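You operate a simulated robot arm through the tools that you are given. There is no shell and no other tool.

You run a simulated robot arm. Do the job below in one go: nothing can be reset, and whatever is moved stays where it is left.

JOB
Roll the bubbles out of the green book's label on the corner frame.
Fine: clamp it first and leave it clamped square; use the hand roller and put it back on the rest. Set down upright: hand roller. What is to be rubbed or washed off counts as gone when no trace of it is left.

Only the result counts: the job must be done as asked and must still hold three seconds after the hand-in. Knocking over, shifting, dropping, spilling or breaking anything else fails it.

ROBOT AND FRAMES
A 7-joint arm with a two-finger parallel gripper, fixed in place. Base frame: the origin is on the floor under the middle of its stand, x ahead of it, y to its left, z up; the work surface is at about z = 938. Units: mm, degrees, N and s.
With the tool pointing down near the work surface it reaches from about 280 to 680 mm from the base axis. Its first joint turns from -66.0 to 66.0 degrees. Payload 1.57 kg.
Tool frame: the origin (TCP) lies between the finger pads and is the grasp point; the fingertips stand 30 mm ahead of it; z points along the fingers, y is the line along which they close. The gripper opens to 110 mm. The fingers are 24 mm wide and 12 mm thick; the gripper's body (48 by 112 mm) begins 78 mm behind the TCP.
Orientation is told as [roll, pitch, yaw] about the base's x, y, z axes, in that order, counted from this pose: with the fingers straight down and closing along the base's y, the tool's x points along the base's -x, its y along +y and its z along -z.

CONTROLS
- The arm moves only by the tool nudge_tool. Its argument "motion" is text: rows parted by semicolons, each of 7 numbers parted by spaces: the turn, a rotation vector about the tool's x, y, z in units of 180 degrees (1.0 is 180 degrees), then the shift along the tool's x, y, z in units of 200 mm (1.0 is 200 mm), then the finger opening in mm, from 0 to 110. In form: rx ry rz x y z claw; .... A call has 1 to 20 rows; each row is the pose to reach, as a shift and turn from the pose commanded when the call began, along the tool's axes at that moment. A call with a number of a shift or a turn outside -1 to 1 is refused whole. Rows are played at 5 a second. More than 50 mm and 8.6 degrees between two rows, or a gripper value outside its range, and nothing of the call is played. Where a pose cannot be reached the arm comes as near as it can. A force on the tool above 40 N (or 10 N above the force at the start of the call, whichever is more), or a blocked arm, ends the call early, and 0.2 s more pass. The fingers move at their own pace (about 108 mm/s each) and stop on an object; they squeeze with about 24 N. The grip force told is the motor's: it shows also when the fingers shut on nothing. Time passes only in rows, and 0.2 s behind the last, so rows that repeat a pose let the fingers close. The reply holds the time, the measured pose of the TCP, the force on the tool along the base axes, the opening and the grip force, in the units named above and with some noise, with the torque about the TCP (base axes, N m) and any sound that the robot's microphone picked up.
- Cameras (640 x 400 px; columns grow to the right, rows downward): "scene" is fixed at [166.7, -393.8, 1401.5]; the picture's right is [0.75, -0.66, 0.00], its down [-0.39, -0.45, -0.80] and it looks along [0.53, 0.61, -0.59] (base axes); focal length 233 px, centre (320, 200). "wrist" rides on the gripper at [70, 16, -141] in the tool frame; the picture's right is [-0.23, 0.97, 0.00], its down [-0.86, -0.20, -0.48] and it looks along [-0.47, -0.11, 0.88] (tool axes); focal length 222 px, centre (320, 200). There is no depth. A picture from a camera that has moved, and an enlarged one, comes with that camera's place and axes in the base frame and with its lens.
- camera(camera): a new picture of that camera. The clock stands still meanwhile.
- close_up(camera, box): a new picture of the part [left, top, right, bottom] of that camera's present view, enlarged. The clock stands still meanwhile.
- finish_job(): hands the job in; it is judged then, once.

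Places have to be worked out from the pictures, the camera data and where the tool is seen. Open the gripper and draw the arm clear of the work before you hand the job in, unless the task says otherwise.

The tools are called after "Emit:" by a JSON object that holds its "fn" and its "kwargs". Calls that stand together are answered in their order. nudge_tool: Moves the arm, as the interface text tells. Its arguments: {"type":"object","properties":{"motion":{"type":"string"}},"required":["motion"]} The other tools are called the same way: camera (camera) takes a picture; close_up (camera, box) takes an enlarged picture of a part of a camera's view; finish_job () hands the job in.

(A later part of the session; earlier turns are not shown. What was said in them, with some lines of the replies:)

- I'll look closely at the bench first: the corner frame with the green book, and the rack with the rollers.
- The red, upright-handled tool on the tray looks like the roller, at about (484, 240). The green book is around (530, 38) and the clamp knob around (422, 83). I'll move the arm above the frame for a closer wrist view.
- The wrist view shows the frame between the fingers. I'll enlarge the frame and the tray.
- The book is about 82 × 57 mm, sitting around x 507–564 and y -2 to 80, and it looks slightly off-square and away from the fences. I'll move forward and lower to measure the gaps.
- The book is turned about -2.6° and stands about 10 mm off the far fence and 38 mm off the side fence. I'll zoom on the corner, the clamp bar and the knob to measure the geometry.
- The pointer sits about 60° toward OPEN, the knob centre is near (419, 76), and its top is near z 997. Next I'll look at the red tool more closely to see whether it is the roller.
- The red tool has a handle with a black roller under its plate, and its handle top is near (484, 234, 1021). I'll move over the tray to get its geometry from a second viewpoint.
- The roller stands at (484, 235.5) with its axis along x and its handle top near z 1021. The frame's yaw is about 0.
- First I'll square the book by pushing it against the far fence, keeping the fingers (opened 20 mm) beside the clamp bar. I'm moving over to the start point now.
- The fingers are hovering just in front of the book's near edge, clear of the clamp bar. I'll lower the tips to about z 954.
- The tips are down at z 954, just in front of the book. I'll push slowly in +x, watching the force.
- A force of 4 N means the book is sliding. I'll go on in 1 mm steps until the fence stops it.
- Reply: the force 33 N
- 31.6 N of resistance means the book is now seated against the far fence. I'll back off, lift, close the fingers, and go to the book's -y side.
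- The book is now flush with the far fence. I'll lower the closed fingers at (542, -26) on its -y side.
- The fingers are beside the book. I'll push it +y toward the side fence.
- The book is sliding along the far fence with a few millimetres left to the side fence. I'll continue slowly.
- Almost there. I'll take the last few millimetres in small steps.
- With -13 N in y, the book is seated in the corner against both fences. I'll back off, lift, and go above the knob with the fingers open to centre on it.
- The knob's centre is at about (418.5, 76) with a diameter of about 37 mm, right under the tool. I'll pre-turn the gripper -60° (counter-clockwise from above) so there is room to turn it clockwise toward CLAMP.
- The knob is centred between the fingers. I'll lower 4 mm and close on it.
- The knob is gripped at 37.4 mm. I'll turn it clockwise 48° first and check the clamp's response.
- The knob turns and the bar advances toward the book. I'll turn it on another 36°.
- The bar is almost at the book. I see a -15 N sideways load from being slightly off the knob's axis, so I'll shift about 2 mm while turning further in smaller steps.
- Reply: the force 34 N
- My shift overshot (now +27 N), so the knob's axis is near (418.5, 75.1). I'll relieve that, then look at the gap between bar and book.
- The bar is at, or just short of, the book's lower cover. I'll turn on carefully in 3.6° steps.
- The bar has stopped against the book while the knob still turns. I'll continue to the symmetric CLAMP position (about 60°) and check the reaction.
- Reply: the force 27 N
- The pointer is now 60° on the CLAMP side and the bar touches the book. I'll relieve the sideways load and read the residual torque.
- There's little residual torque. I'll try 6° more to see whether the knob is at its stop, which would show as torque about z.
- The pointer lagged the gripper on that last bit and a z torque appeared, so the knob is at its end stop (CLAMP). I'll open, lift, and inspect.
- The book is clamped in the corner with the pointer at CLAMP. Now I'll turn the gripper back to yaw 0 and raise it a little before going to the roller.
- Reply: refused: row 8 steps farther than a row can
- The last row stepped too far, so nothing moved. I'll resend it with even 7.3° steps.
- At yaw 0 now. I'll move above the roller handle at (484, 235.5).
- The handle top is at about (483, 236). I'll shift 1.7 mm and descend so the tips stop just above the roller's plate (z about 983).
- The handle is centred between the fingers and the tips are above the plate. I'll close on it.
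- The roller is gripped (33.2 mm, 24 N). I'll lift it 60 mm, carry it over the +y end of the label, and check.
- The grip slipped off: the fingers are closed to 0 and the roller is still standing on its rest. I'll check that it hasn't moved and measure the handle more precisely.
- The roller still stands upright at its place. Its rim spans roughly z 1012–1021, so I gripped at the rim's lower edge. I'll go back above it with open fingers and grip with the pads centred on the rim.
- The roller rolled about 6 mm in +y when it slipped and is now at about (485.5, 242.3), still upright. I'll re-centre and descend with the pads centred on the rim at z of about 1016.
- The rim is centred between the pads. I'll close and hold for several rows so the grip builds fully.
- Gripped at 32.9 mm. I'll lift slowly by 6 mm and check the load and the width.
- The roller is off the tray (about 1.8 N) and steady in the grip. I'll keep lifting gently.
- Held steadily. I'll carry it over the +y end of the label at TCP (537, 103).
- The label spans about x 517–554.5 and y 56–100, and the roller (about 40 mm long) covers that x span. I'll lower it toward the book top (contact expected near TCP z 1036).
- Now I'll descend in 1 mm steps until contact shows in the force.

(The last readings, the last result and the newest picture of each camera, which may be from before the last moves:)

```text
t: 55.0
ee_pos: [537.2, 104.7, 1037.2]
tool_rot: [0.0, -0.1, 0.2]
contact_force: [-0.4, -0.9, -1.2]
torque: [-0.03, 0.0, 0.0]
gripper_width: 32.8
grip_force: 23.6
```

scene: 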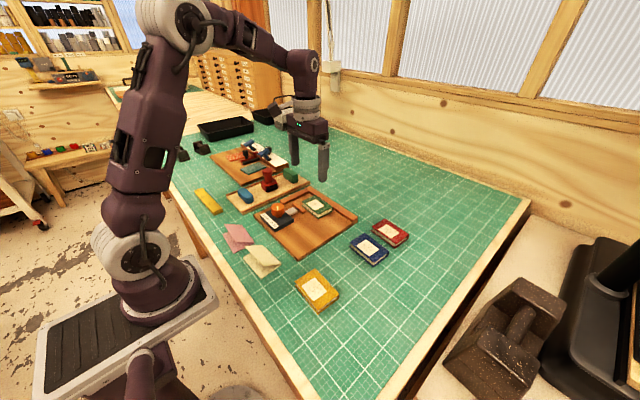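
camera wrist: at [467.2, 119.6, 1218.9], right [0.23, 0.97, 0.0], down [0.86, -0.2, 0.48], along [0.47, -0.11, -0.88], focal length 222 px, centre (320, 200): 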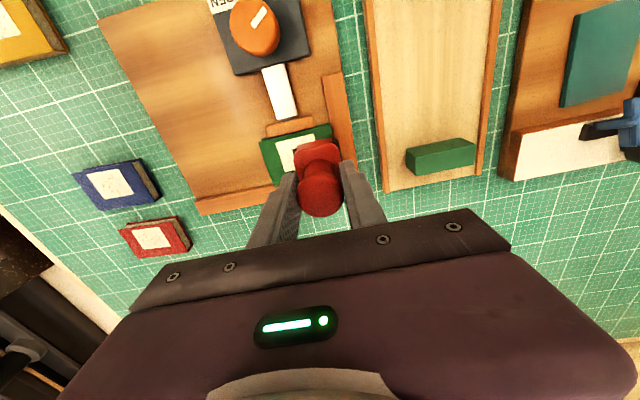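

Emit:
{"fn": "nudge_tool", "kwargs": {"motion": "0 0 0 0 0 0.005 0; 0 0 0 0 0 0.01 0; 0 0 0 0 0 0.01 0"}}

Emit:
{"fn": "close_up", "kwargs": {"camera": "scene", "box": [270, 150, 350, 220]}}

```text
t: 55.8
ee_pos: [537.0, 102.9, 1035.8]
tool_rot: [0.0, -0.1, 0.1]
contact_force: [-2.2, -0.9, 18.9]
torque: [0.0, -0.02, 0.05]
gripper_width: 32.9
grip_force: 24.3
```

```text
5.71 times, centred on (310, 185) of scene
camera zoom: at [166.4, -393.9, 1401.5], right [0.75, -0.66, 0.0], down [-0.39, -0.45, -0.81], along [0.53, 0.61, -0.59], focal length 1330 px, centre (377, 286)
```

zoom: 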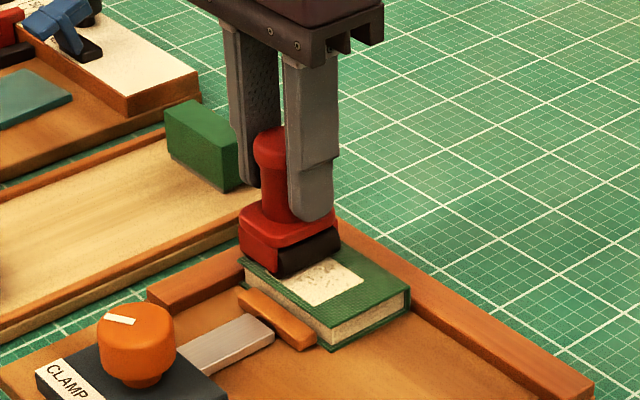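

There's firm contact at about 19 N. I'll ease off 0.5 mm and begin rolling in -y across the label.

Emit:
{"fn": "nudge_tool", "kwargs": {"motion": "0 0 0 0 0 -0.0025 0; 0 0 0 0 -0.015 -0.0025 0; 0 0 0 0 -0.03 -0.0025 0; 0 0 0 0 -0.045 -0.0025 0; 0 0 0 0 -0.06 -0.0025 0; 0 0 0 0 -0.075 -0.0025 0; 0 0 0 0 -0.075 -0.0025 0"}}

Emit:
{"fn": "close_up", "kwargs": {"camera": "scene", "box": [270, 150, 350, 220]}}

Emit:
{"fn": "close_up", "kwargs": {"camera": "wrist", "box": [250, 110, 390, 240]}}

```text
t: 57.4
ee_pos: [536.0, 87.4, 1035.1]
tool_rot: [0.0, 0.0, -0.1]
contact_force: [-0.8, 1.2, 1.3]
torque: [0.04, -0.04, 0.05]
gripper_width: 32.7
grip_force: 24.4
```

```text
5.71 times, centred on (310, 185) of scene
camera zoom: at [166.7, -393.8, 1401.5], right [0.75, -0.66, 0.0], down [-0.39, -0.45, -0.8], along [0.53, 0.61, -0.59], focal length 1330 px, centre (377, 286)
```

zoom: 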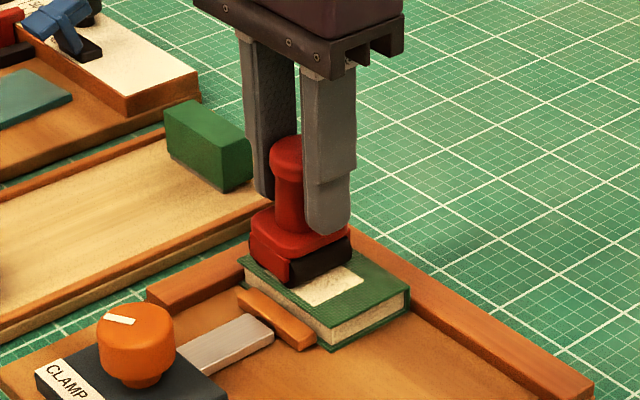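

```text
3.08 times, centred on (320, 175) of wrist
camera zoom: at [467.1, 104.9, 1176.9], right [0.23, 0.97, 0.0], down [0.86, -0.2, 0.48], along [0.47, -0.11, -0.88], focal length 684 px, centre (320, 277)
```

zoom: 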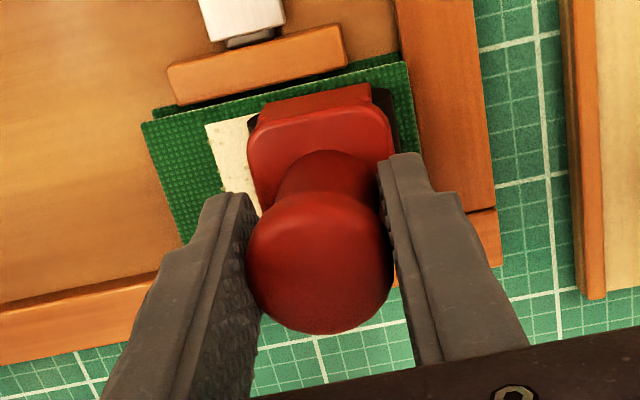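

Contact force dropped to about 3 N. I'll press back 0.5 mm and continue rolling across to the -y end.

Emit:
{"fn": "nudge_tool", "kwargs": {"motion": "0 0 0 0 0 0.0025 0; 0 0 0 0 -0.015 0.003 0; 0 0 0 0 -0.03 0.003 0; 0 0 0 0 -0.045 0.003 0; 0 0 0 0 -0.06 0.003 0; 0 0 0 0 -0.06 0.003 0"}}

Emit:
{"fn": "close_up", "kwargs": {"camera": "wrist", "box": [250, 110, 390, 240]}}

Emit:
{"fn": "close_up", "kwargs": {"camera": "scene", "box": [270, 150, 350, 220]}}

```text
t: 58.8
ee_pos: [535.9, 75.7, 1035.2]
tool_rot: [0.0, 0.0, 0.0]
contact_force: [0.4, 3.8, 6.4]
torque: [0.18, -0.09, 0.06]
gripper_width: 32.7
grip_force: 23.8
```

```text
3.08 times, centred on (320, 175) of wrist
camera zoom: at [466.9, 92.4, 1176.6], right [0.23, 0.97, 0.0], down [0.86, -0.2, 0.48], along [0.47, -0.11, -0.88], focal length 684 px, centre (320, 277)
```

zoom: 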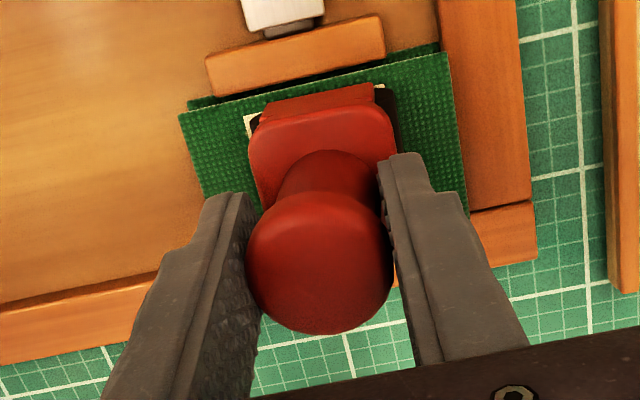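

```text
5.71 times, centred on (310, 185) of scene
camera zoom: at [166.6, -393.7, 1401.6], right [0.75, -0.66, 0.0], down [-0.39, -0.45, -0.8], along [0.53, 0.61, -0.59], focal length 1330 px, centre (377, 286)
```

zoom: 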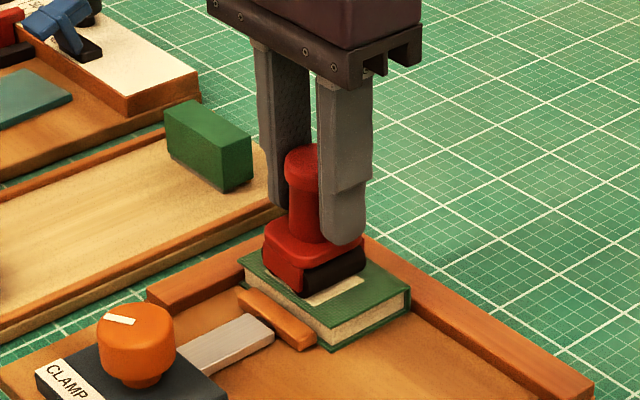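

The contact is good (about 8 N). I'll continue to the -y end of the label.

Emit:
{"fn": "nudge_tool", "kwargs": {"motion": "0 0 0 0 -0.015 0 0; 0 0 0 0 -0.03 0 0; 0 0 0 0 -0.045 0 0; 0 0 0 0 -0.06 0 0; 0 0 0 0 -0.075 0 0; 0 0 0 0 -0.09 0 0; 0 0 0 0 -0.105 0 0; 0 0 0 0 -0.12 0 0; 0 0 0 0 -0.12 0 0"}}

Emit:
{"fn": "close_up", "kwargs": {"camera": "wrist", "box": [250, 110, 390, 240]}}

Emit:
{"fn": "close_up", "kwargs": {"camera": "scene", "box": [270, 150, 350, 220]}}

```text
t: 60.8
ee_pos: [536.7, 52.5, 1033.6]
tool_rot: [0.1, 0.1, 0.0]
contact_force: [1.0, 3.4, 6.5]
torque: [0.15, -0.11, 0.02]
gripper_width: 32.7
grip_force: 24.0
```

```text
3.08 times, centred on (320, 175) of wrist
camera zoom: at [467.3, 68.8, 1176.5], right [0.23, 0.97, 0.0], down [0.86, -0.2, 0.48], along [0.47, -0.11, -0.88], focal length 684 px, centre (320, 277)
```

zoom: 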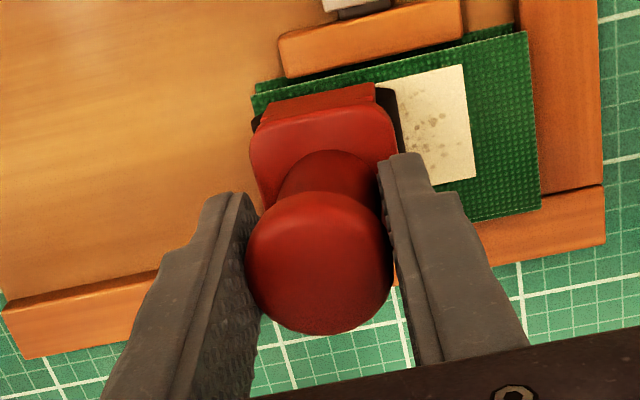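

```text
5.71 times, centred on (310, 185) of scene
camera zoom: at [166.6, -393.7, 1401.6], right [0.75, -0.66, 0.0], down [-0.39, -0.45, -0.8], along [0.53, 0.61, -0.59], focal length 1330 px, centre (377, 286)
```

zoom: 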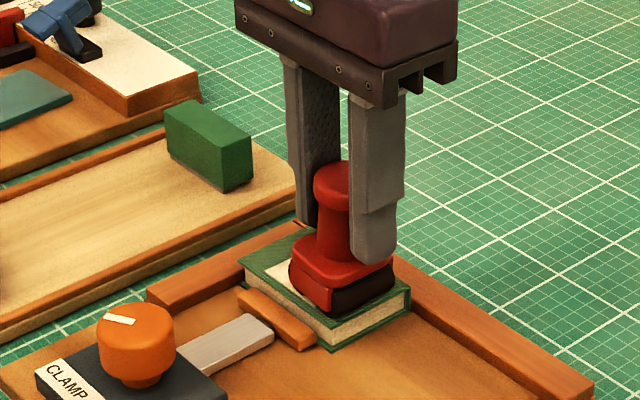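

The bubbles are fading in places (some remain mid-label). I'll roll back the full way to the +y end with the same pressure.

Emit:
{"fn": "nudge_tool", "kwargs": {"motion": "0 0 0 0 0.02 0.0005 0; 0 0 0 0 0.04 0.001 0; 0 0 0 0 0.06 0.001 0; 0 0 0 0 0.08 0.001 0; 0 0 0 0 0.1 0.001 0; 0 0 0 0 0.12 0.001 0; 0 0 0 0 0.14 0.001 0; 0 0 0 0 0.16 0.001 0; 0 0 0 0 0.18 0.001 0; 0 0 0 0 0.2 0.001 0; 0 0 0 0 0.22 0.001 0; 0 0 0 0 0.24 0.001 0; 0 0 0 0 0.26 0.001 0; 0 0 0 0 0.26 0.001 0"}}

Emit:
{"fn": "close_up", "kwargs": {"camera": "wrist", "box": [250, 110, 390, 240]}}

Emit:
{"fn": "close_up", "kwargs": {"camera": "scene", "box": [270, 150, 350, 220]}}

```text
t: 63.8
ee_pos: [536.8, 103.5, 1034.7]
tool_rot: [0.0, 0.1, 0.0]
contact_force: [-0.1, 1.1, -1.0]
torque: [0.01, -0.01, 0.02]
gripper_width: 33.1
grip_force: 24.6
```

```text
3.08 times, centred on (320, 175) of wrist
camera zoom: at [467.2, 121.0, 1176.4], right [0.23, 0.97, 0.0], down [0.86, -0.2, 0.48], along [0.47, -0.11, -0.88], focal length 684 px, centre (320, 277)
```

zoom: 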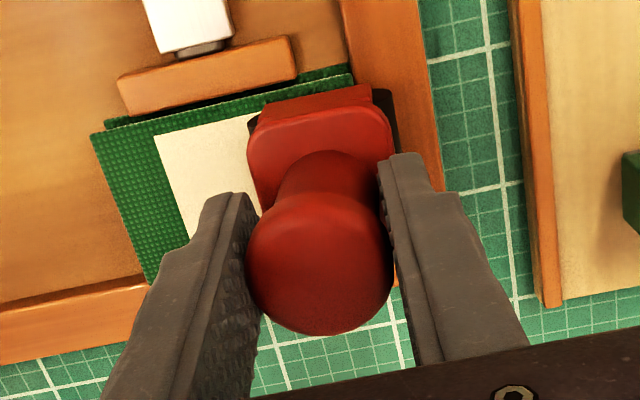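

```text
5.71 times, centred on (310, 185) of scene
camera zoom: at [166.8, -393.8, 1401.5], right [0.75, -0.66, 0.0], down [-0.39, -0.45, -0.8], along [0.53, 0.61, -0.59], focal length 1330 px, centre (377, 286)
```

zoom: 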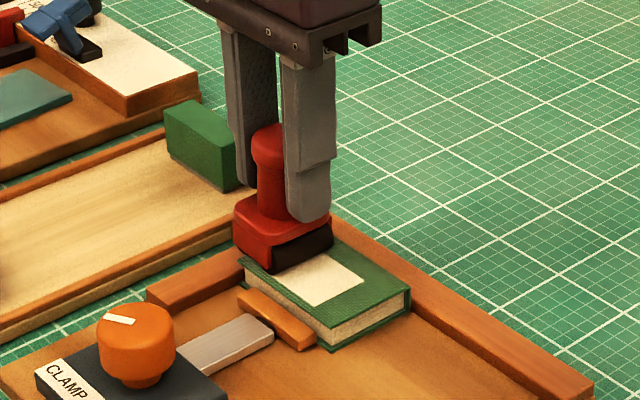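

The visible part of the label looks clean, but contact was light at this end. I'll press down a little and roll another full pass.

Emit:
{"fn": "nudge_tool", "kwargs": {"motion": "0 0 0 0 0 0.0025 0; 0 0 0 0 0 0.005 0; 0 0 0 0 0 0.005 0"}}

```text
t: 64.6
ee_pos: [537.5, 104.4, 1033.9]
tool_rot: [-0.1, -0.1, 0.1]
contact_force: [-2.4, 1.4, 17.6]
torque: [-0.04, 0.12, -0.03]
gripper_width: 32.7
grip_force: 23.9
```

There's firm contact now (about 18 N). I'll roll the whole label again toward -y.

Emit:
{"fn": "nudge_tool", "kwargs": {"motion": "0 0 0 0 -0.02 -0.001 0; 0 0 0 0 -0.04 -0.001 0; 0 0 0 0 -0.06 -0.001 0; 0 0 0 0 -0.08 -0.001 0; 0 0 0 0 -0.1 -0.001 0; 0 0 0 0 -0.12 -0.001 0; 0 0 0 0 -0.14 -0.001 0; 0 0 0 0 -0.16 -0.001 0; 0 0 0 0 -0.18 -0.001 0; 0 0 0 0 -0.2 -0.001 0; 0 0 0 0 -0.22 -0.001 0; 0 0 0 0 -0.24 -0.001 0; 0 0 0 0 -0.26 -0.001 0; 0 0 0 0 -0.26 -0.001 0"}}

Emit:
{"fn": "close_up", "kwargs": {"camera": "wrist", "box": [280, 100, 400, 200]}}

Emit:
{"fn": "close_up", "kwargs": {"camera": "scene", "box": [270, 150, 350, 220]}}

```text
t: 67.6
ee_pos: [537.4, 51.5, 1034.3]
tool_rot: [-0.1, -0.1, 0.1]
contact_force: [0.4, 6.1, 14.7]
torque: [0.31, -0.09, 0.0]
gripper_width: 33.0
grip_force: 23.7
```

```text
4.00 times, centred on (340, 150) of wrist
camera zoom: at [467.3, 69.0, 1175.5], right [0.23, 0.97, 0.0], down [0.85, -0.2, 0.48], along [0.47, -0.11, -0.88], focal length 888 px, centre (240, 400)
```

zoom: 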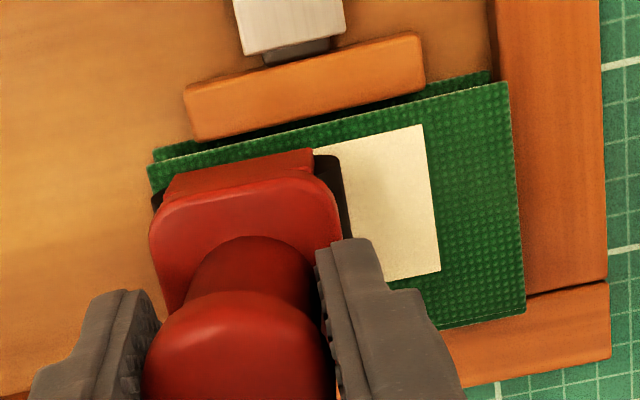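

```text
5.71 times, centred on (310, 185) of scene
camera zoom: at [166.5, -393.6, 1401.6], right [0.75, -0.66, 0.0], down [-0.39, -0.45, -0.8], along [0.53, 0.61, -0.59], focal length 1330 px, centre (377, 286)
```

zoom: 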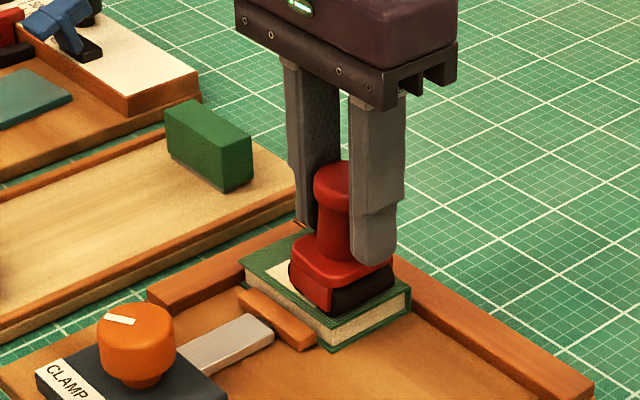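

The exposed half is clean. I'll roll back to +y once more, then lift and inspect the whole label.

Emit:
{"fn": "nudge_tool", "kwargs": {"motion": "0 0 0 0 0.02 0 0; 0 0 0 0 0.04 0 0; 0 0 0 0 0.06 0 0; 0 0 0 0 0.08 0 0; 0 0 0 0 0.1 0 0; 0 0 0 0 0.12 0 0; 0 0 0 0 0.14 0 0; 0 0 0 0 0.16 0 0; 0 0 0 0 0.18 0 0; 0 0 0 0 0.2 0 0; 0 0 0 0 0.22 0 0; 0 0 0 0 0.24 0 0; 0 0 0 0 0.26 0 0; 0 0 0 0 0.26 0 0"}}

Emit:
{"fn": "close_up", "kwargs": {"camera": "wrist", "box": [220, 80, 400, 200]}}

Emit:
{"fn": "close_up", "kwargs": {"camera": "scene", "box": [270, 150, 350, 220]}}

```text
t: 70.6
ee_pos: [536.0, 103.3, 1032.4]
tool_rot: [0.0, 0.0, 0.1]
contact_force: [-0.6, 0.2, -2.1]
torque: [0.01, 0.0, 0.03]
gripper_width: 32.8
grip_force: 24.0
```

```text
3.33 times, centred on (310, 140) of wrist
camera zoom: at [467.2, 120.8, 1175.4], right [0.23, 0.97, 0.0], down [0.86, -0.2, 0.48], along [0.47, -0.11, -0.88], focal length 740 px, centre (353, 400)
```

zoom: 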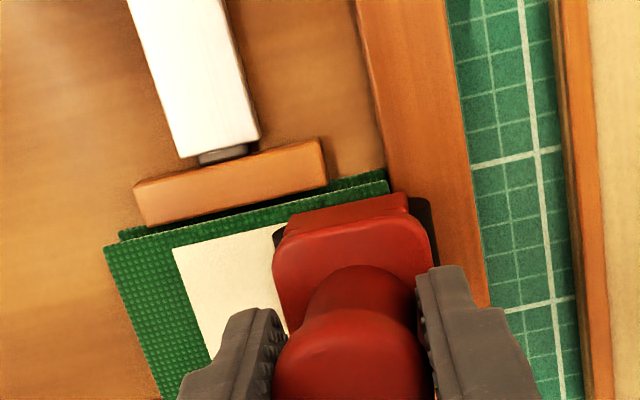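

```text
5.71 times, centred on (310, 185) of scene
camera zoom: at [166.8, -393.8, 1401.5], right [0.75, -0.66, 0.0], down [-0.39, -0.45, -0.8], along [0.53, 0.61, -0.59], focal length 1330 px, centre (377, 286)
```

zoom: 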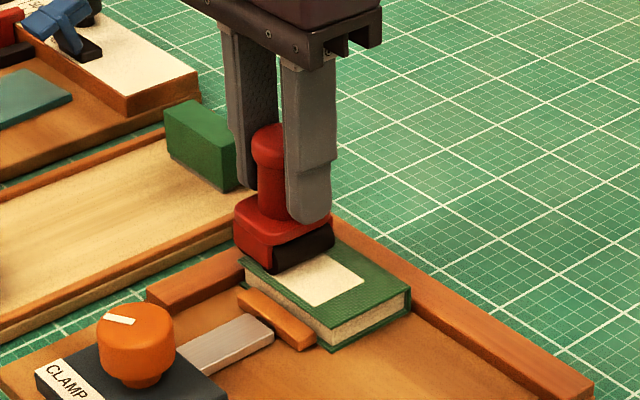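

I'll lift off and move aside in +y, still holding the roller, to inspect the entire label.

Emit:
{"fn": "nudge_tool", "kwargs": {"motion": "0 0 0 0 0 -0.02 0; 0 0 0 0 0 -0.06 0; 0 0 0 0 0 -0.11 0; 0 0 0 0 0 -0.16 0; 0 0 0 0 0 -0.2 0; 0 0 0 0 0.05 -0.21 0; 0 0 0 0 0.12 -0.21 0; 0 0 0 0 0.2 -0.21 0; 0 0 0 0 0.27 -0.21 0; 0 0 0 0 0.3 -0.21 0; 0 0 0 0 0.3 -0.21 0"}}

Emit:
{"fn": "camera", "kwargs": {"camera": "wrist"}}

Emit:
{"fn": "close_up", "kwargs": {"camera": "wrist", "box": [200, 100, 300, 200]}}

Emit:
{"fn": "close_up", "kwargs": {"camera": "scene", "box": [280, 180, 350, 225]}}

```text
t: 73.0
ee_pos: [536.8, 165.2, 1074.8]
tool_rot: [0.0, -0.1, 0.0]
contact_force: [0.0, -0.1, -2.3]
torque: [-0.01, -0.03, -0.01]
gripper_width: 32.9
grip_force: 23.6
```

```text
taken
camera wrist: at [467.0, 181.3, 1217.1], right [0.23, 0.97, 0.0], down [0.86, -0.2, 0.48], along [0.47, -0.11, -0.88], focal length 222 px, centre (320, 200)
```

wrist: 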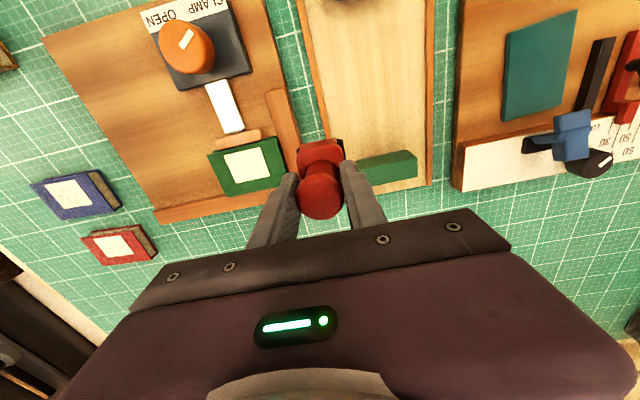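

```text
4.00 times, centred on (250, 150) of wrist
camera zoom: at [467.0, 181.3, 1217.1], right [0.23, 0.97, 0.0], down [0.86, -0.2, 0.48], along [0.47, -0.11, -0.88], focal length 888 px, centre (600, 400)
```

zoom: 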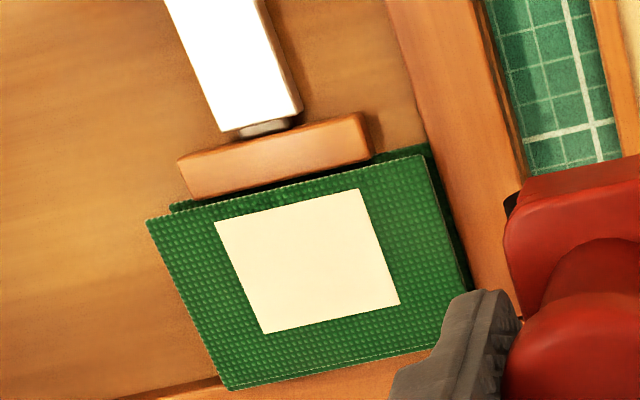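

```text
8.89 times, centred on (315, 202) of scene
camera zoom: at [166.8, -393.8, 1401.5], right [0.75, -0.66, 0.0], down [-0.39, -0.45, -0.8], along [0.53, 0.61, -0.59], focal length 2068 px, centre (364, 178)
```

zoom: 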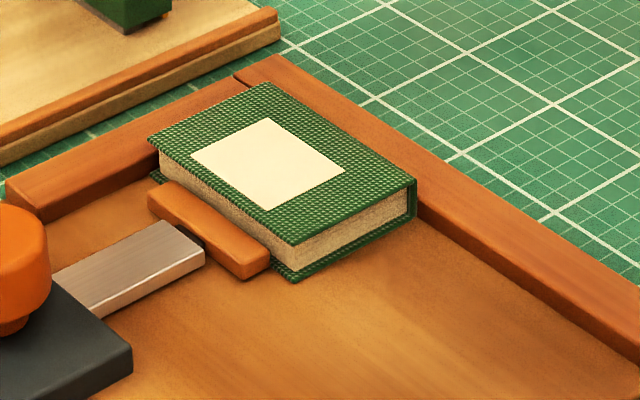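

The label looks clean. I'll zoom in harder to check for faint traces before putting the roller away.

Emit:
{"fn": "close_up", "kwargs": {"camera": "wrist", "box": [220, 140, 280, 190]}}

Emit:
{"fn": "close_up", "kwargs": {"camera": "scene", "box": [298, 190, 326, 208]}}

Emit:
{"fn": "close_up", "kwargs": {"camera": "wrist", "box": [270, 120, 370, 230]}}

```text
8.00 times, centred on (250, 165) of wrist
camera zoom: at [467.0, 181.3, 1217.1], right [0.23, 0.97, 0.0], down [0.86, -0.2, 0.48], along [0.47, -0.11, -0.88], focal length 1777 px, centre (880, 480)
```

zoom: 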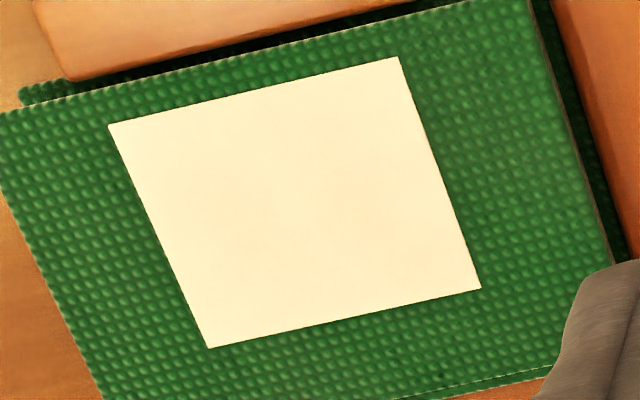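

```text
16.00 times, centred on (312, 199) of scene
camera zoom: at [166.8, -393.8, 1401.5], right [0.75, -0.66, 0.0], down [-0.39, -0.45, -0.8], along [0.53, 0.61, -0.59], focal length 3723 px, centre (448, 216)
```

zoom: 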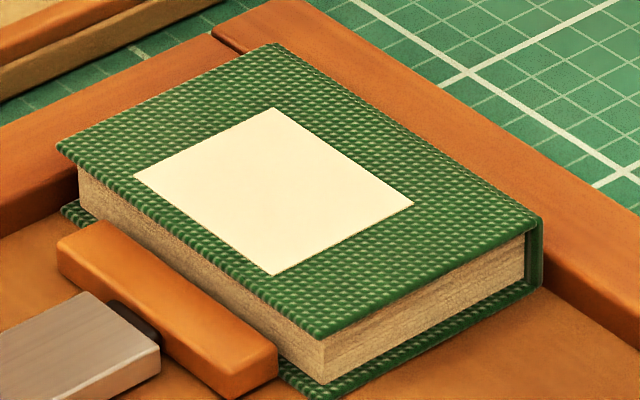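

```text
3.64 times, centred on (320, 175) of wrist
camera zoom: at [467.0, 181.3, 1217.1], right [0.23, 0.97, 0.0], down [0.86, -0.2, 0.48], along [0.47, -0.11, -0.88], focal length 808 px, centre (320, 291)
```

zoom: 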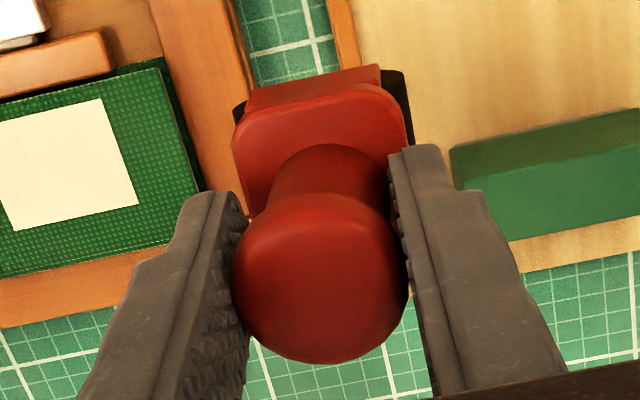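

No traces are visible in either view. I'll carry the roller back above its original spot on the rest (about 483, 236).

Emit:
{"fn": "nudge_tool", "kwargs": {"motion": "0 0 0 0.03 0.04 0 0; 0 0 0 0.09 0.12 0 0; 0 0 0 0.15 0.205 0 0; 0 0 0 0.21 0.287 0 0; 0 0 0 0.25 0.34 0 0; 0 0 0 0.2625 0.3575 0 0; 0 0 0 0.2625 0.3575 0 0"}}

Emit:
{"fn": "camera", "kwargs": {"camera": "wrist"}}

Emit:
{"fn": "close_up", "kwargs": {"camera": "scene", "box": [210, 110, 320, 210]}}

```text
t: 74.6
ee_pos: [483.3, 236.6, 1075.9]
tool_rot: [0.0, 0.0, 0.0]
contact_force: [0.4, 0.0, -2.2]
torque: [-0.02, 0.0, 0.0]
gripper_width: 33.0
grip_force: 23.8
```

```text
taken
camera wrist: at [414.5, 252.7, 1217.8], right [0.23, 0.97, 0.0], down [0.86, -0.2, 0.48], along [0.47, -0.11, -0.88], focal length 222 px, centre (320, 200)
```

wrist: 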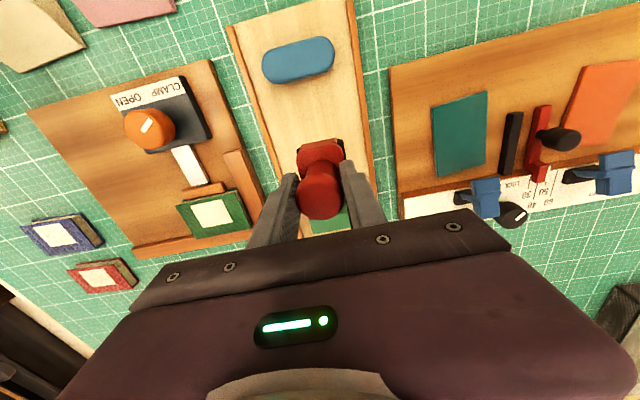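

```text
4.00 times, centred on (265, 160) of scene
camera zoom: at [166.8, -393.8, 1401.5], right [0.75, -0.66, 0.0], down [-0.39, -0.45, -0.8], along [0.53, 0.61, -0.59], focal length 931 px, centre (540, 360)
```

zoom: 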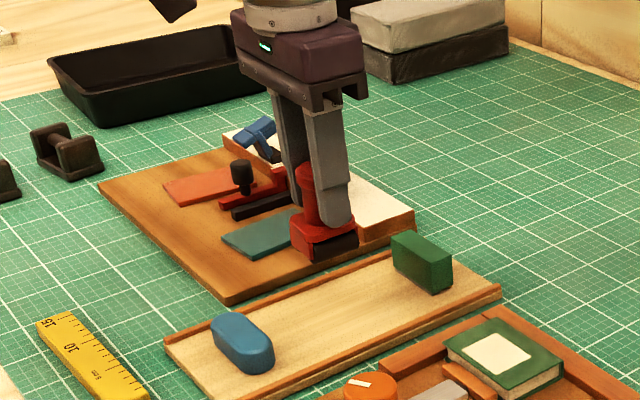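

It's aligned over the tray. I'll descend 54 mm and then feel for contact.

Emit:
{"fn": "nudge_tool", "kwargs": {"motion": "0 0 0 0 0 0.04 0; 0 0 0 0 0 0.1 0; 0 0 0 0 0 0.16 0; 0 0 0 0 0 0.21 0; 0 0 0 0 0 0.25 0; 0 0 0 0 0 0.27 0; 0 0 0 0 0 0.27 0"}}

Emit:
{"fn": "close_up", "kwargs": {"camera": "scene", "box": [235, 145, 310, 205]}}

```text
t: 76.2
ee_pos: [485.2, 235.4, 1021.9]
tool_rot: [0.1, 0.0, 0.0]
contact_force: [-0.2, -0.8, -1.8]
torque: [-0.01, 0.0, 0.01]
gripper_width: 33.1
grip_force: 23.7
```

```text
6.67 times, centred on (272, 175) of scene
camera zoom: at [166.8, -393.8, 1401.5], right [0.75, -0.66, 0.0], down [-0.39, -0.45, -0.8], along [0.53, 0.61, -0.59], focal length 1551 px, centre (637, 367)
```

zoom: 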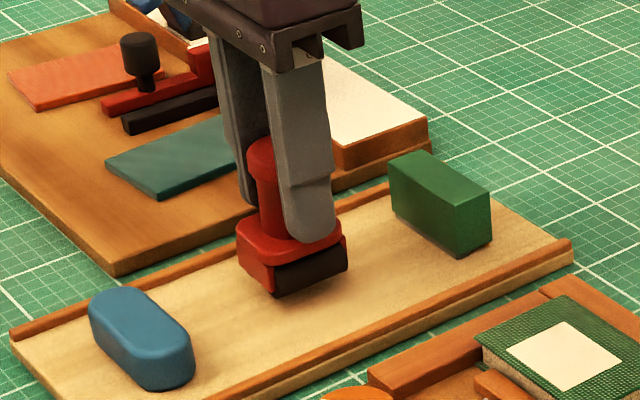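

Still hanging free. I'll step down 1 mm at a time.

Emit:
{"fn": "nudge_tool", "kwargs": {"motion": "0 0 0 0 0 0.005 0; 0 0 0 0 0 0.01 0; 0 0 0 0 0 0.015 0; 0 0 0 0 0 0.02 0; 0 0 0 0 0 0.025 0; 0 0 0 0 0 0.025 0"}}

```text
t: 77.6
ee_pos: [484.6, 236.3, 1016.2]
tool_rot: [-0.1, 0.0, 0.1]
contact_force: [-0.5, 0.7, -1.4]
torque: [0.03, 0.01, 0.04]
gripper_width: 33.3
grip_force: 23.7
```

Emit:
{"fn": "nudge_tool", "kwargs": {"motion": "0 0 0 0 0 0.003 0; 0 0 0 0 0 0.006 0; 0 0 0 0 0 0.009 0; 0 0 0 0 0 0.009 0"}}

Emit:
{"fn": "close_up", "kwargs": {"camera": "scene", "box": [235, 145, 310, 205]}}

```text
t: 78.6
ee_pos: [483.9, 236.0, 1015.4]
tool_rot: [0.0, 0.0, 0.1]
contact_force: [0.6, 0.3, -1.6]
torque: [0.0, -0.01, 0.02]
gripper_width: 32.9
grip_force: 23.6
```

```text
6.67 times, centred on (272, 175) of scene
camera zoom: at [166.8, -393.8, 1401.5], right [0.75, -0.66, 0.0], down [-0.39, -0.45, -0.8], along [0.53, 0.61, -0.59], focal length 1551 px, centre (637, 367)
```

zoom: 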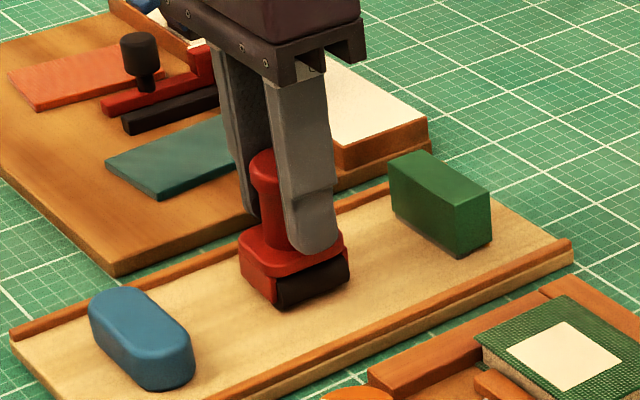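

Emit:
{"fn": "nudge_tool", "kwargs": {"motion": "0 0 0 0 0 0.0025 0; 0 0 0 0 0 0.005 0; 0 0 0 0 0 0.005 0"}}

```text
t: 79.4
ee_pos: [485.1, 236.2, 1013.6]
tool_rot: [0.1, 0.0, 0.1]
contact_force: [0.0, 0.0, -1.7]
torque: [0.0, 0.03, -0.01]
gripper_width: 32.7
grip_force: 24.1
```

Still hanging free at z 1013.6. I'll continue in half-millimetre steps.

Emit:
{"fn": "nudge_tool", "kwargs": {"motion": "0 0 0 0 0 0.0025 0; 0 0 0 0 0 0.005 0; 0 0 0 0 0 0.005 0"}}

```text
t: 80.2
ee_pos: [483.2, 236.6, 1013.4]
tool_rot: [0.0, -0.1, 0.1]
contact_force: [-0.3, -1.3, 7.3]
torque: [-0.12, -0.02, 0.02]
gripper_width: 33.0
grip_force: 24.1
```

Contact (about 9 N), so the roller stands on the rest. I'll ease up 0.4 mm and open the fingers gradually.

Emit:
{"fn": "nudge_tool", "kwargs": {"motion": "0 0 0 0 0 -0.002 0; 0 0 0 0 0 -0.002 0; 0 0 0 0 0 -0.002 34; 0 0 0 0 0 -0.002 36; 0 0 0 0 0 -0.002 40; 0 0 0 0 0 -0.002 50; 0 0 0 0 0 -0.002 64; 0 0 0 0 0 -0.002 70; 0 0 0 0 0 -0.002 70"}}

Emit:
{"fn": "close_up", "kwargs": {"camera": "scene", "box": [235, 145, 310, 205]}}

Emit:
{"fn": "close_up", "kwargs": {"camera": "wrist", "box": [250, 110, 390, 240]}}

```text
t: 82.2
ee_pos: [483.9, 235.2, 1012.2]
tool_rot: [0.0, 0.0, 0.0]
contact_force: [1.1, -1.4, -0.7]
torque: [0.0, -0.04, -0.01]
gripper_width: 70.0
grip_force: 0.1
```

```text
6.67 times, centred on (272, 175) of scene
camera zoom: at [166.7, -393.8, 1401.5], right [0.75, -0.66, 0.0], down [-0.39, -0.45, -0.8], along [0.53, 0.61, -0.59], focal length 1551 px, centre (637, 367)
```

zoom: 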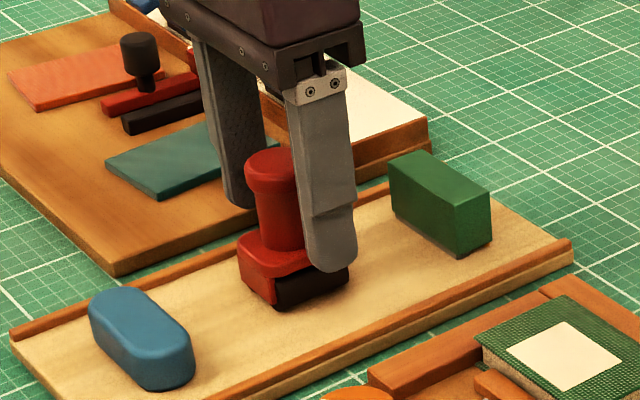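

```text
3.08 times, centred on (320, 175) of wrist
camera zoom: at [414.6, 252.5, 1155.2], right [0.23, 0.97, 0.0], down [0.86, -0.2, 0.48], along [0.47, -0.11, -0.88], focal length 684 px, centre (320, 277)
```

zoom: 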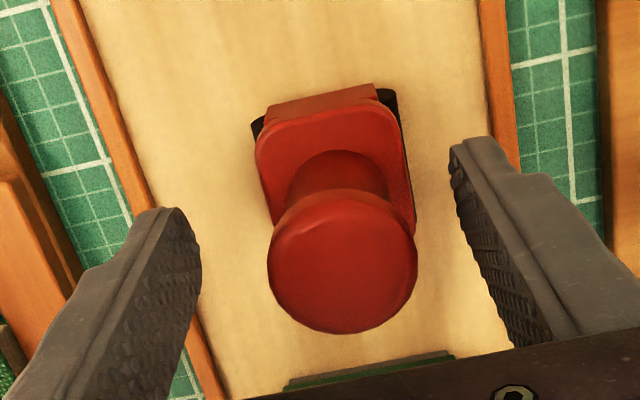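

The roller is standing free; it rolled a few millimetres in +y on release. I'll hold still for a second to check that it has settled.

Emit:
{"fn": "nudge_tool", "kwargs": {"motion": "0 0 0 0 0 0 80; 0 0 0 0 0 0 80; 0 0 0 0 0 0 80; 0 0 0 0 0 0 80; 0 0 0 0 0 0 80"}}

Emit:
{"fn": "close_up", "kwargs": {"camera": "wrist", "box": [250, 110, 390, 240]}}

Emit:
{"fn": "close_up", "kwargs": {"camera": "scene", "box": [235, 145, 310, 205]}}

```text
t: 83.4
ee_pos: [484.7, 237.5, 1013.2]
tool_rot: [0.0, 0.0, 0.1]
contact_force: [-0.3, 0.5, 0.4]
torque: [-0.01, 0.02, -0.03]
gripper_width: 79.9
grip_force: 0.1
```

```text
3.08 times, centred on (320, 175) of wrist
camera zoom: at [414.6, 252.5, 1155.1], right [0.23, 0.97, 0.0], down [0.86, -0.2, 0.48], along [0.47, -0.11, -0.88], focal length 684 px, centre (320, 277)
```

zoom: 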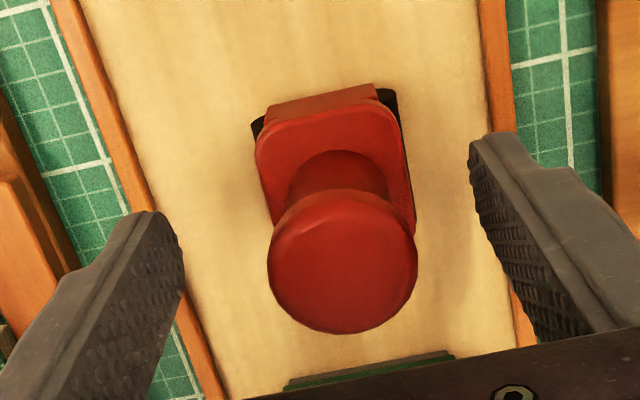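

```text
6.67 times, centred on (272, 175) of scene
camera zoom: at [166.7, -393.8, 1401.5], right [0.75, -0.66, 0.0], down [-0.39, -0.45, -0.8], along [0.53, 0.61, -0.59], focal length 1551 px, centre (637, 367)
```

zoom: 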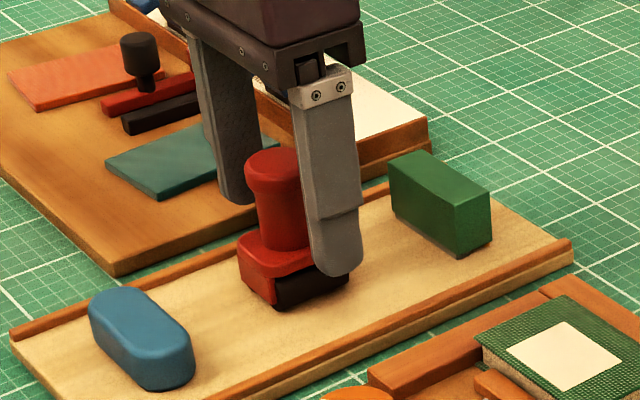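

It's stationary and upright on the rest. I'll lift straight up and retreat, then do a final inspection.

Emit:
{"fn": "nudge_tool", "kwargs": {"motion": "0 0 0 0 0 -0.1 80; 0 0 0 0 0 -0.3 80; 0 0 0 0 0 -0.5 90; 0 0 0 0 0 -0.7 110; 0 0 0 0.05 -0.15 -0.8 110; 0 0 0 0.1 -0.3 -0.8 110; 0 0 0 0.15 -0.45 -0.8 110; 0 0 0 0.15 -0.45 -0.8 110"}}

Emit:
{"fn": "camera", "kwargs": {"camera": "wrist"}}

Emit:
{"fn": "close_up", "kwargs": {"camera": "scene", "box": [220, 145, 360, 245]}}

Emit:
{"fn": "camera", "kwargs": {"camera": "scene"}}

```text
t: 85.2
ee_pos: [453.0, 143.2, 1173.2]
tool_rot: [0.1, -0.1, 0.2]
contact_force: [-0.1, -0.6, -0.8]
torque: [-0.02, 0.01, 0.02]
gripper_width: 109.8
grip_force: 0.1
```

```text
taken
camera wrist: at [384.1, 161.5, 1314.9], right [0.23, 0.97, 0.0], down [0.86, -0.2, 0.48], along [0.47, -0.11, -0.88], focal length 222 px, centre (320, 200)
```

wrist: 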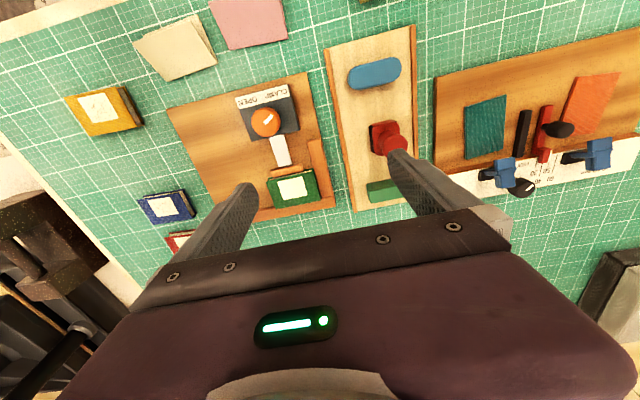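

```text
4.00 times, centred on (290, 195) of scene
camera zoom: at [166.7, -393.8, 1401.5], right [0.75, -0.66, 0.0], down [-0.39, -0.45, -0.8], along [0.53, 0.61, -0.59], focal length 931 px, centre (440, 220)
```

zoom: 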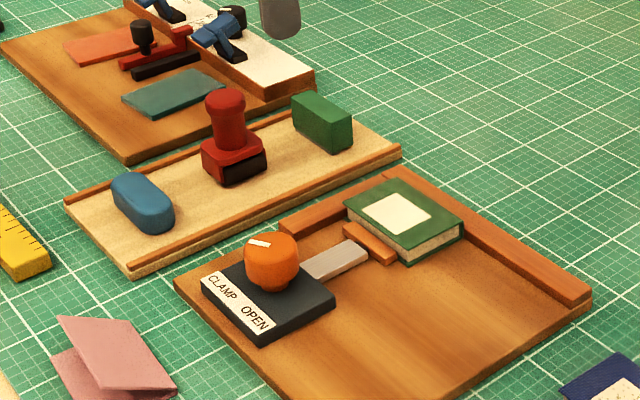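

```text
taken
```

scene: 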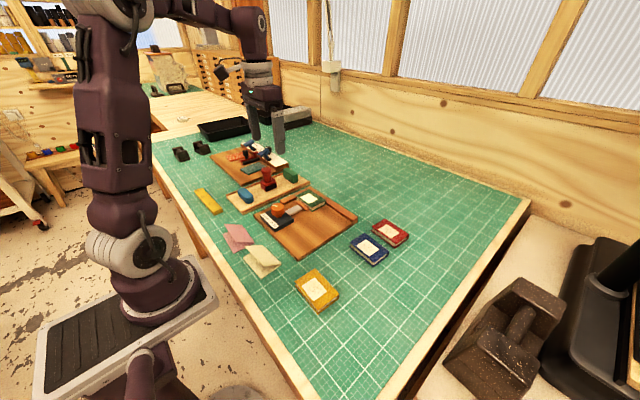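

Everything is in place. I'll take one last zoom on the book, clamp and label from above to confirm it is square and clean.

Emit:
{"fn": "close_up", "kwargs": {"camera": "wrist", "box": [220, 75, 350, 220]}}

Emit:
{"fn": "close_up", "kwargs": {"camera": "wrist", "box": [260, 155, 340, 215]}}

```text
2.76 times, centred on (285, 148) of wrist
camera zoom: at [384.1, 161.5, 1314.9], right [0.23, 0.97, 0.0], down [0.86, -0.2, 0.48], along [0.47, -0.11, -0.88], focal length 613 px, centre (417, 345)
```

zoom: 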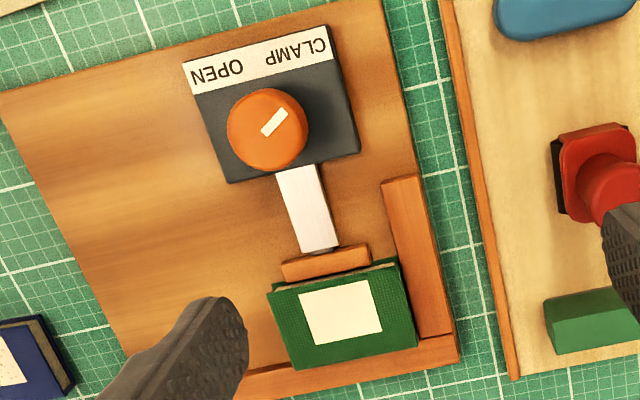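

```text
6.67 times, centred on (300, 185) of wrist
camera zoom: at [384.1, 161.5, 1314.9], right [0.23, 0.97, 0.0], down [0.86, -0.2, 0.48], along [0.47, -0.11, -0.88], focal length 1481 px, centre (453, 300)
```

zoom: 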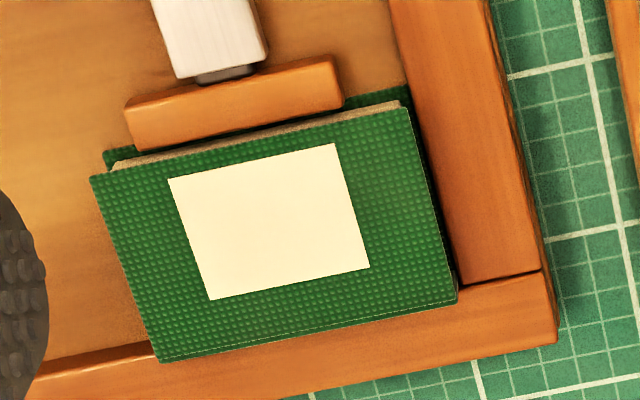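

The book is square in the corner, clamped, and the label is clean. I'll raise the arm a bit more so it is well clear, then hand in.

Emit:
{"fn": "nudge_tool", "kwargs": {"motion": "0 0 0 0.05 -0.15 -0.15 110; 0 0 0 0.1 -0.3 -0.3 110; 0 0 0 0.15 -0.45 -0.45 110; 0 0 0 0.15 -0.45 -0.45 110"}}

Emit:
{"fn": "close_up", "kwargs": {"camera": "scene", "box": [220, 145, 360, 245]}}

```text
t: 86.2
ee_pos: [424.2, 55.1, 1263.4]
tool_rot: [0.1, -0.1, 0.0]
contact_force: [-0.7, -0.2, 0.2]
torque: [0.03, 0.0, -0.01]
gripper_width: 110.0
grip_force: 0.2
```

```text
4.00 times, centred on (290, 195) of scene
camera zoom: at [166.7, -393.8, 1401.5], right [0.75, -0.66, 0.0], down [-0.39, -0.45, -0.8], along [0.53, 0.61, -0.59], focal length 931 px, centre (440, 220)
```

zoom: 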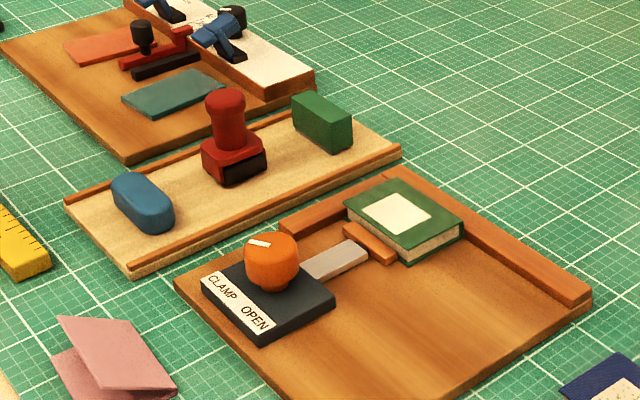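

The arm is clear and the gripper is open. The roller stands upright on its rest, and the book is clamped square with a clean label, so I'm handing in.

Emit:
{"fn": "finish_job", "kwargs": {}}

```text
The job is handed in.
```

I rolled the bubbles out of the green book's label and handed the job in. In close-ups from both cameras the label shows no trace of them.

- **Clamping:** I pushed the book into the corner against both fences before clamping. Then I turned the knob from OPEN to its end stop at CLAMP. The book was still square and clamped in the last pictures.
- **Rolling:** The roller crossed the label four times, twice each way. Pressure was uneven: up to about 19 N when pressed, but contact was light near the +y end on the return passes.
- **Roller:** It is back on the rest, upright and still, a few millimetres from where it started. My first grip on it slipped: it rolled about 6 mm on the rest but stayed upright. It rolled about 5 mm again when I let go at the end.
- **Everything else:** I saw nothing else moved or knocked over. The gripper is open and the arm is well clear of the bench.
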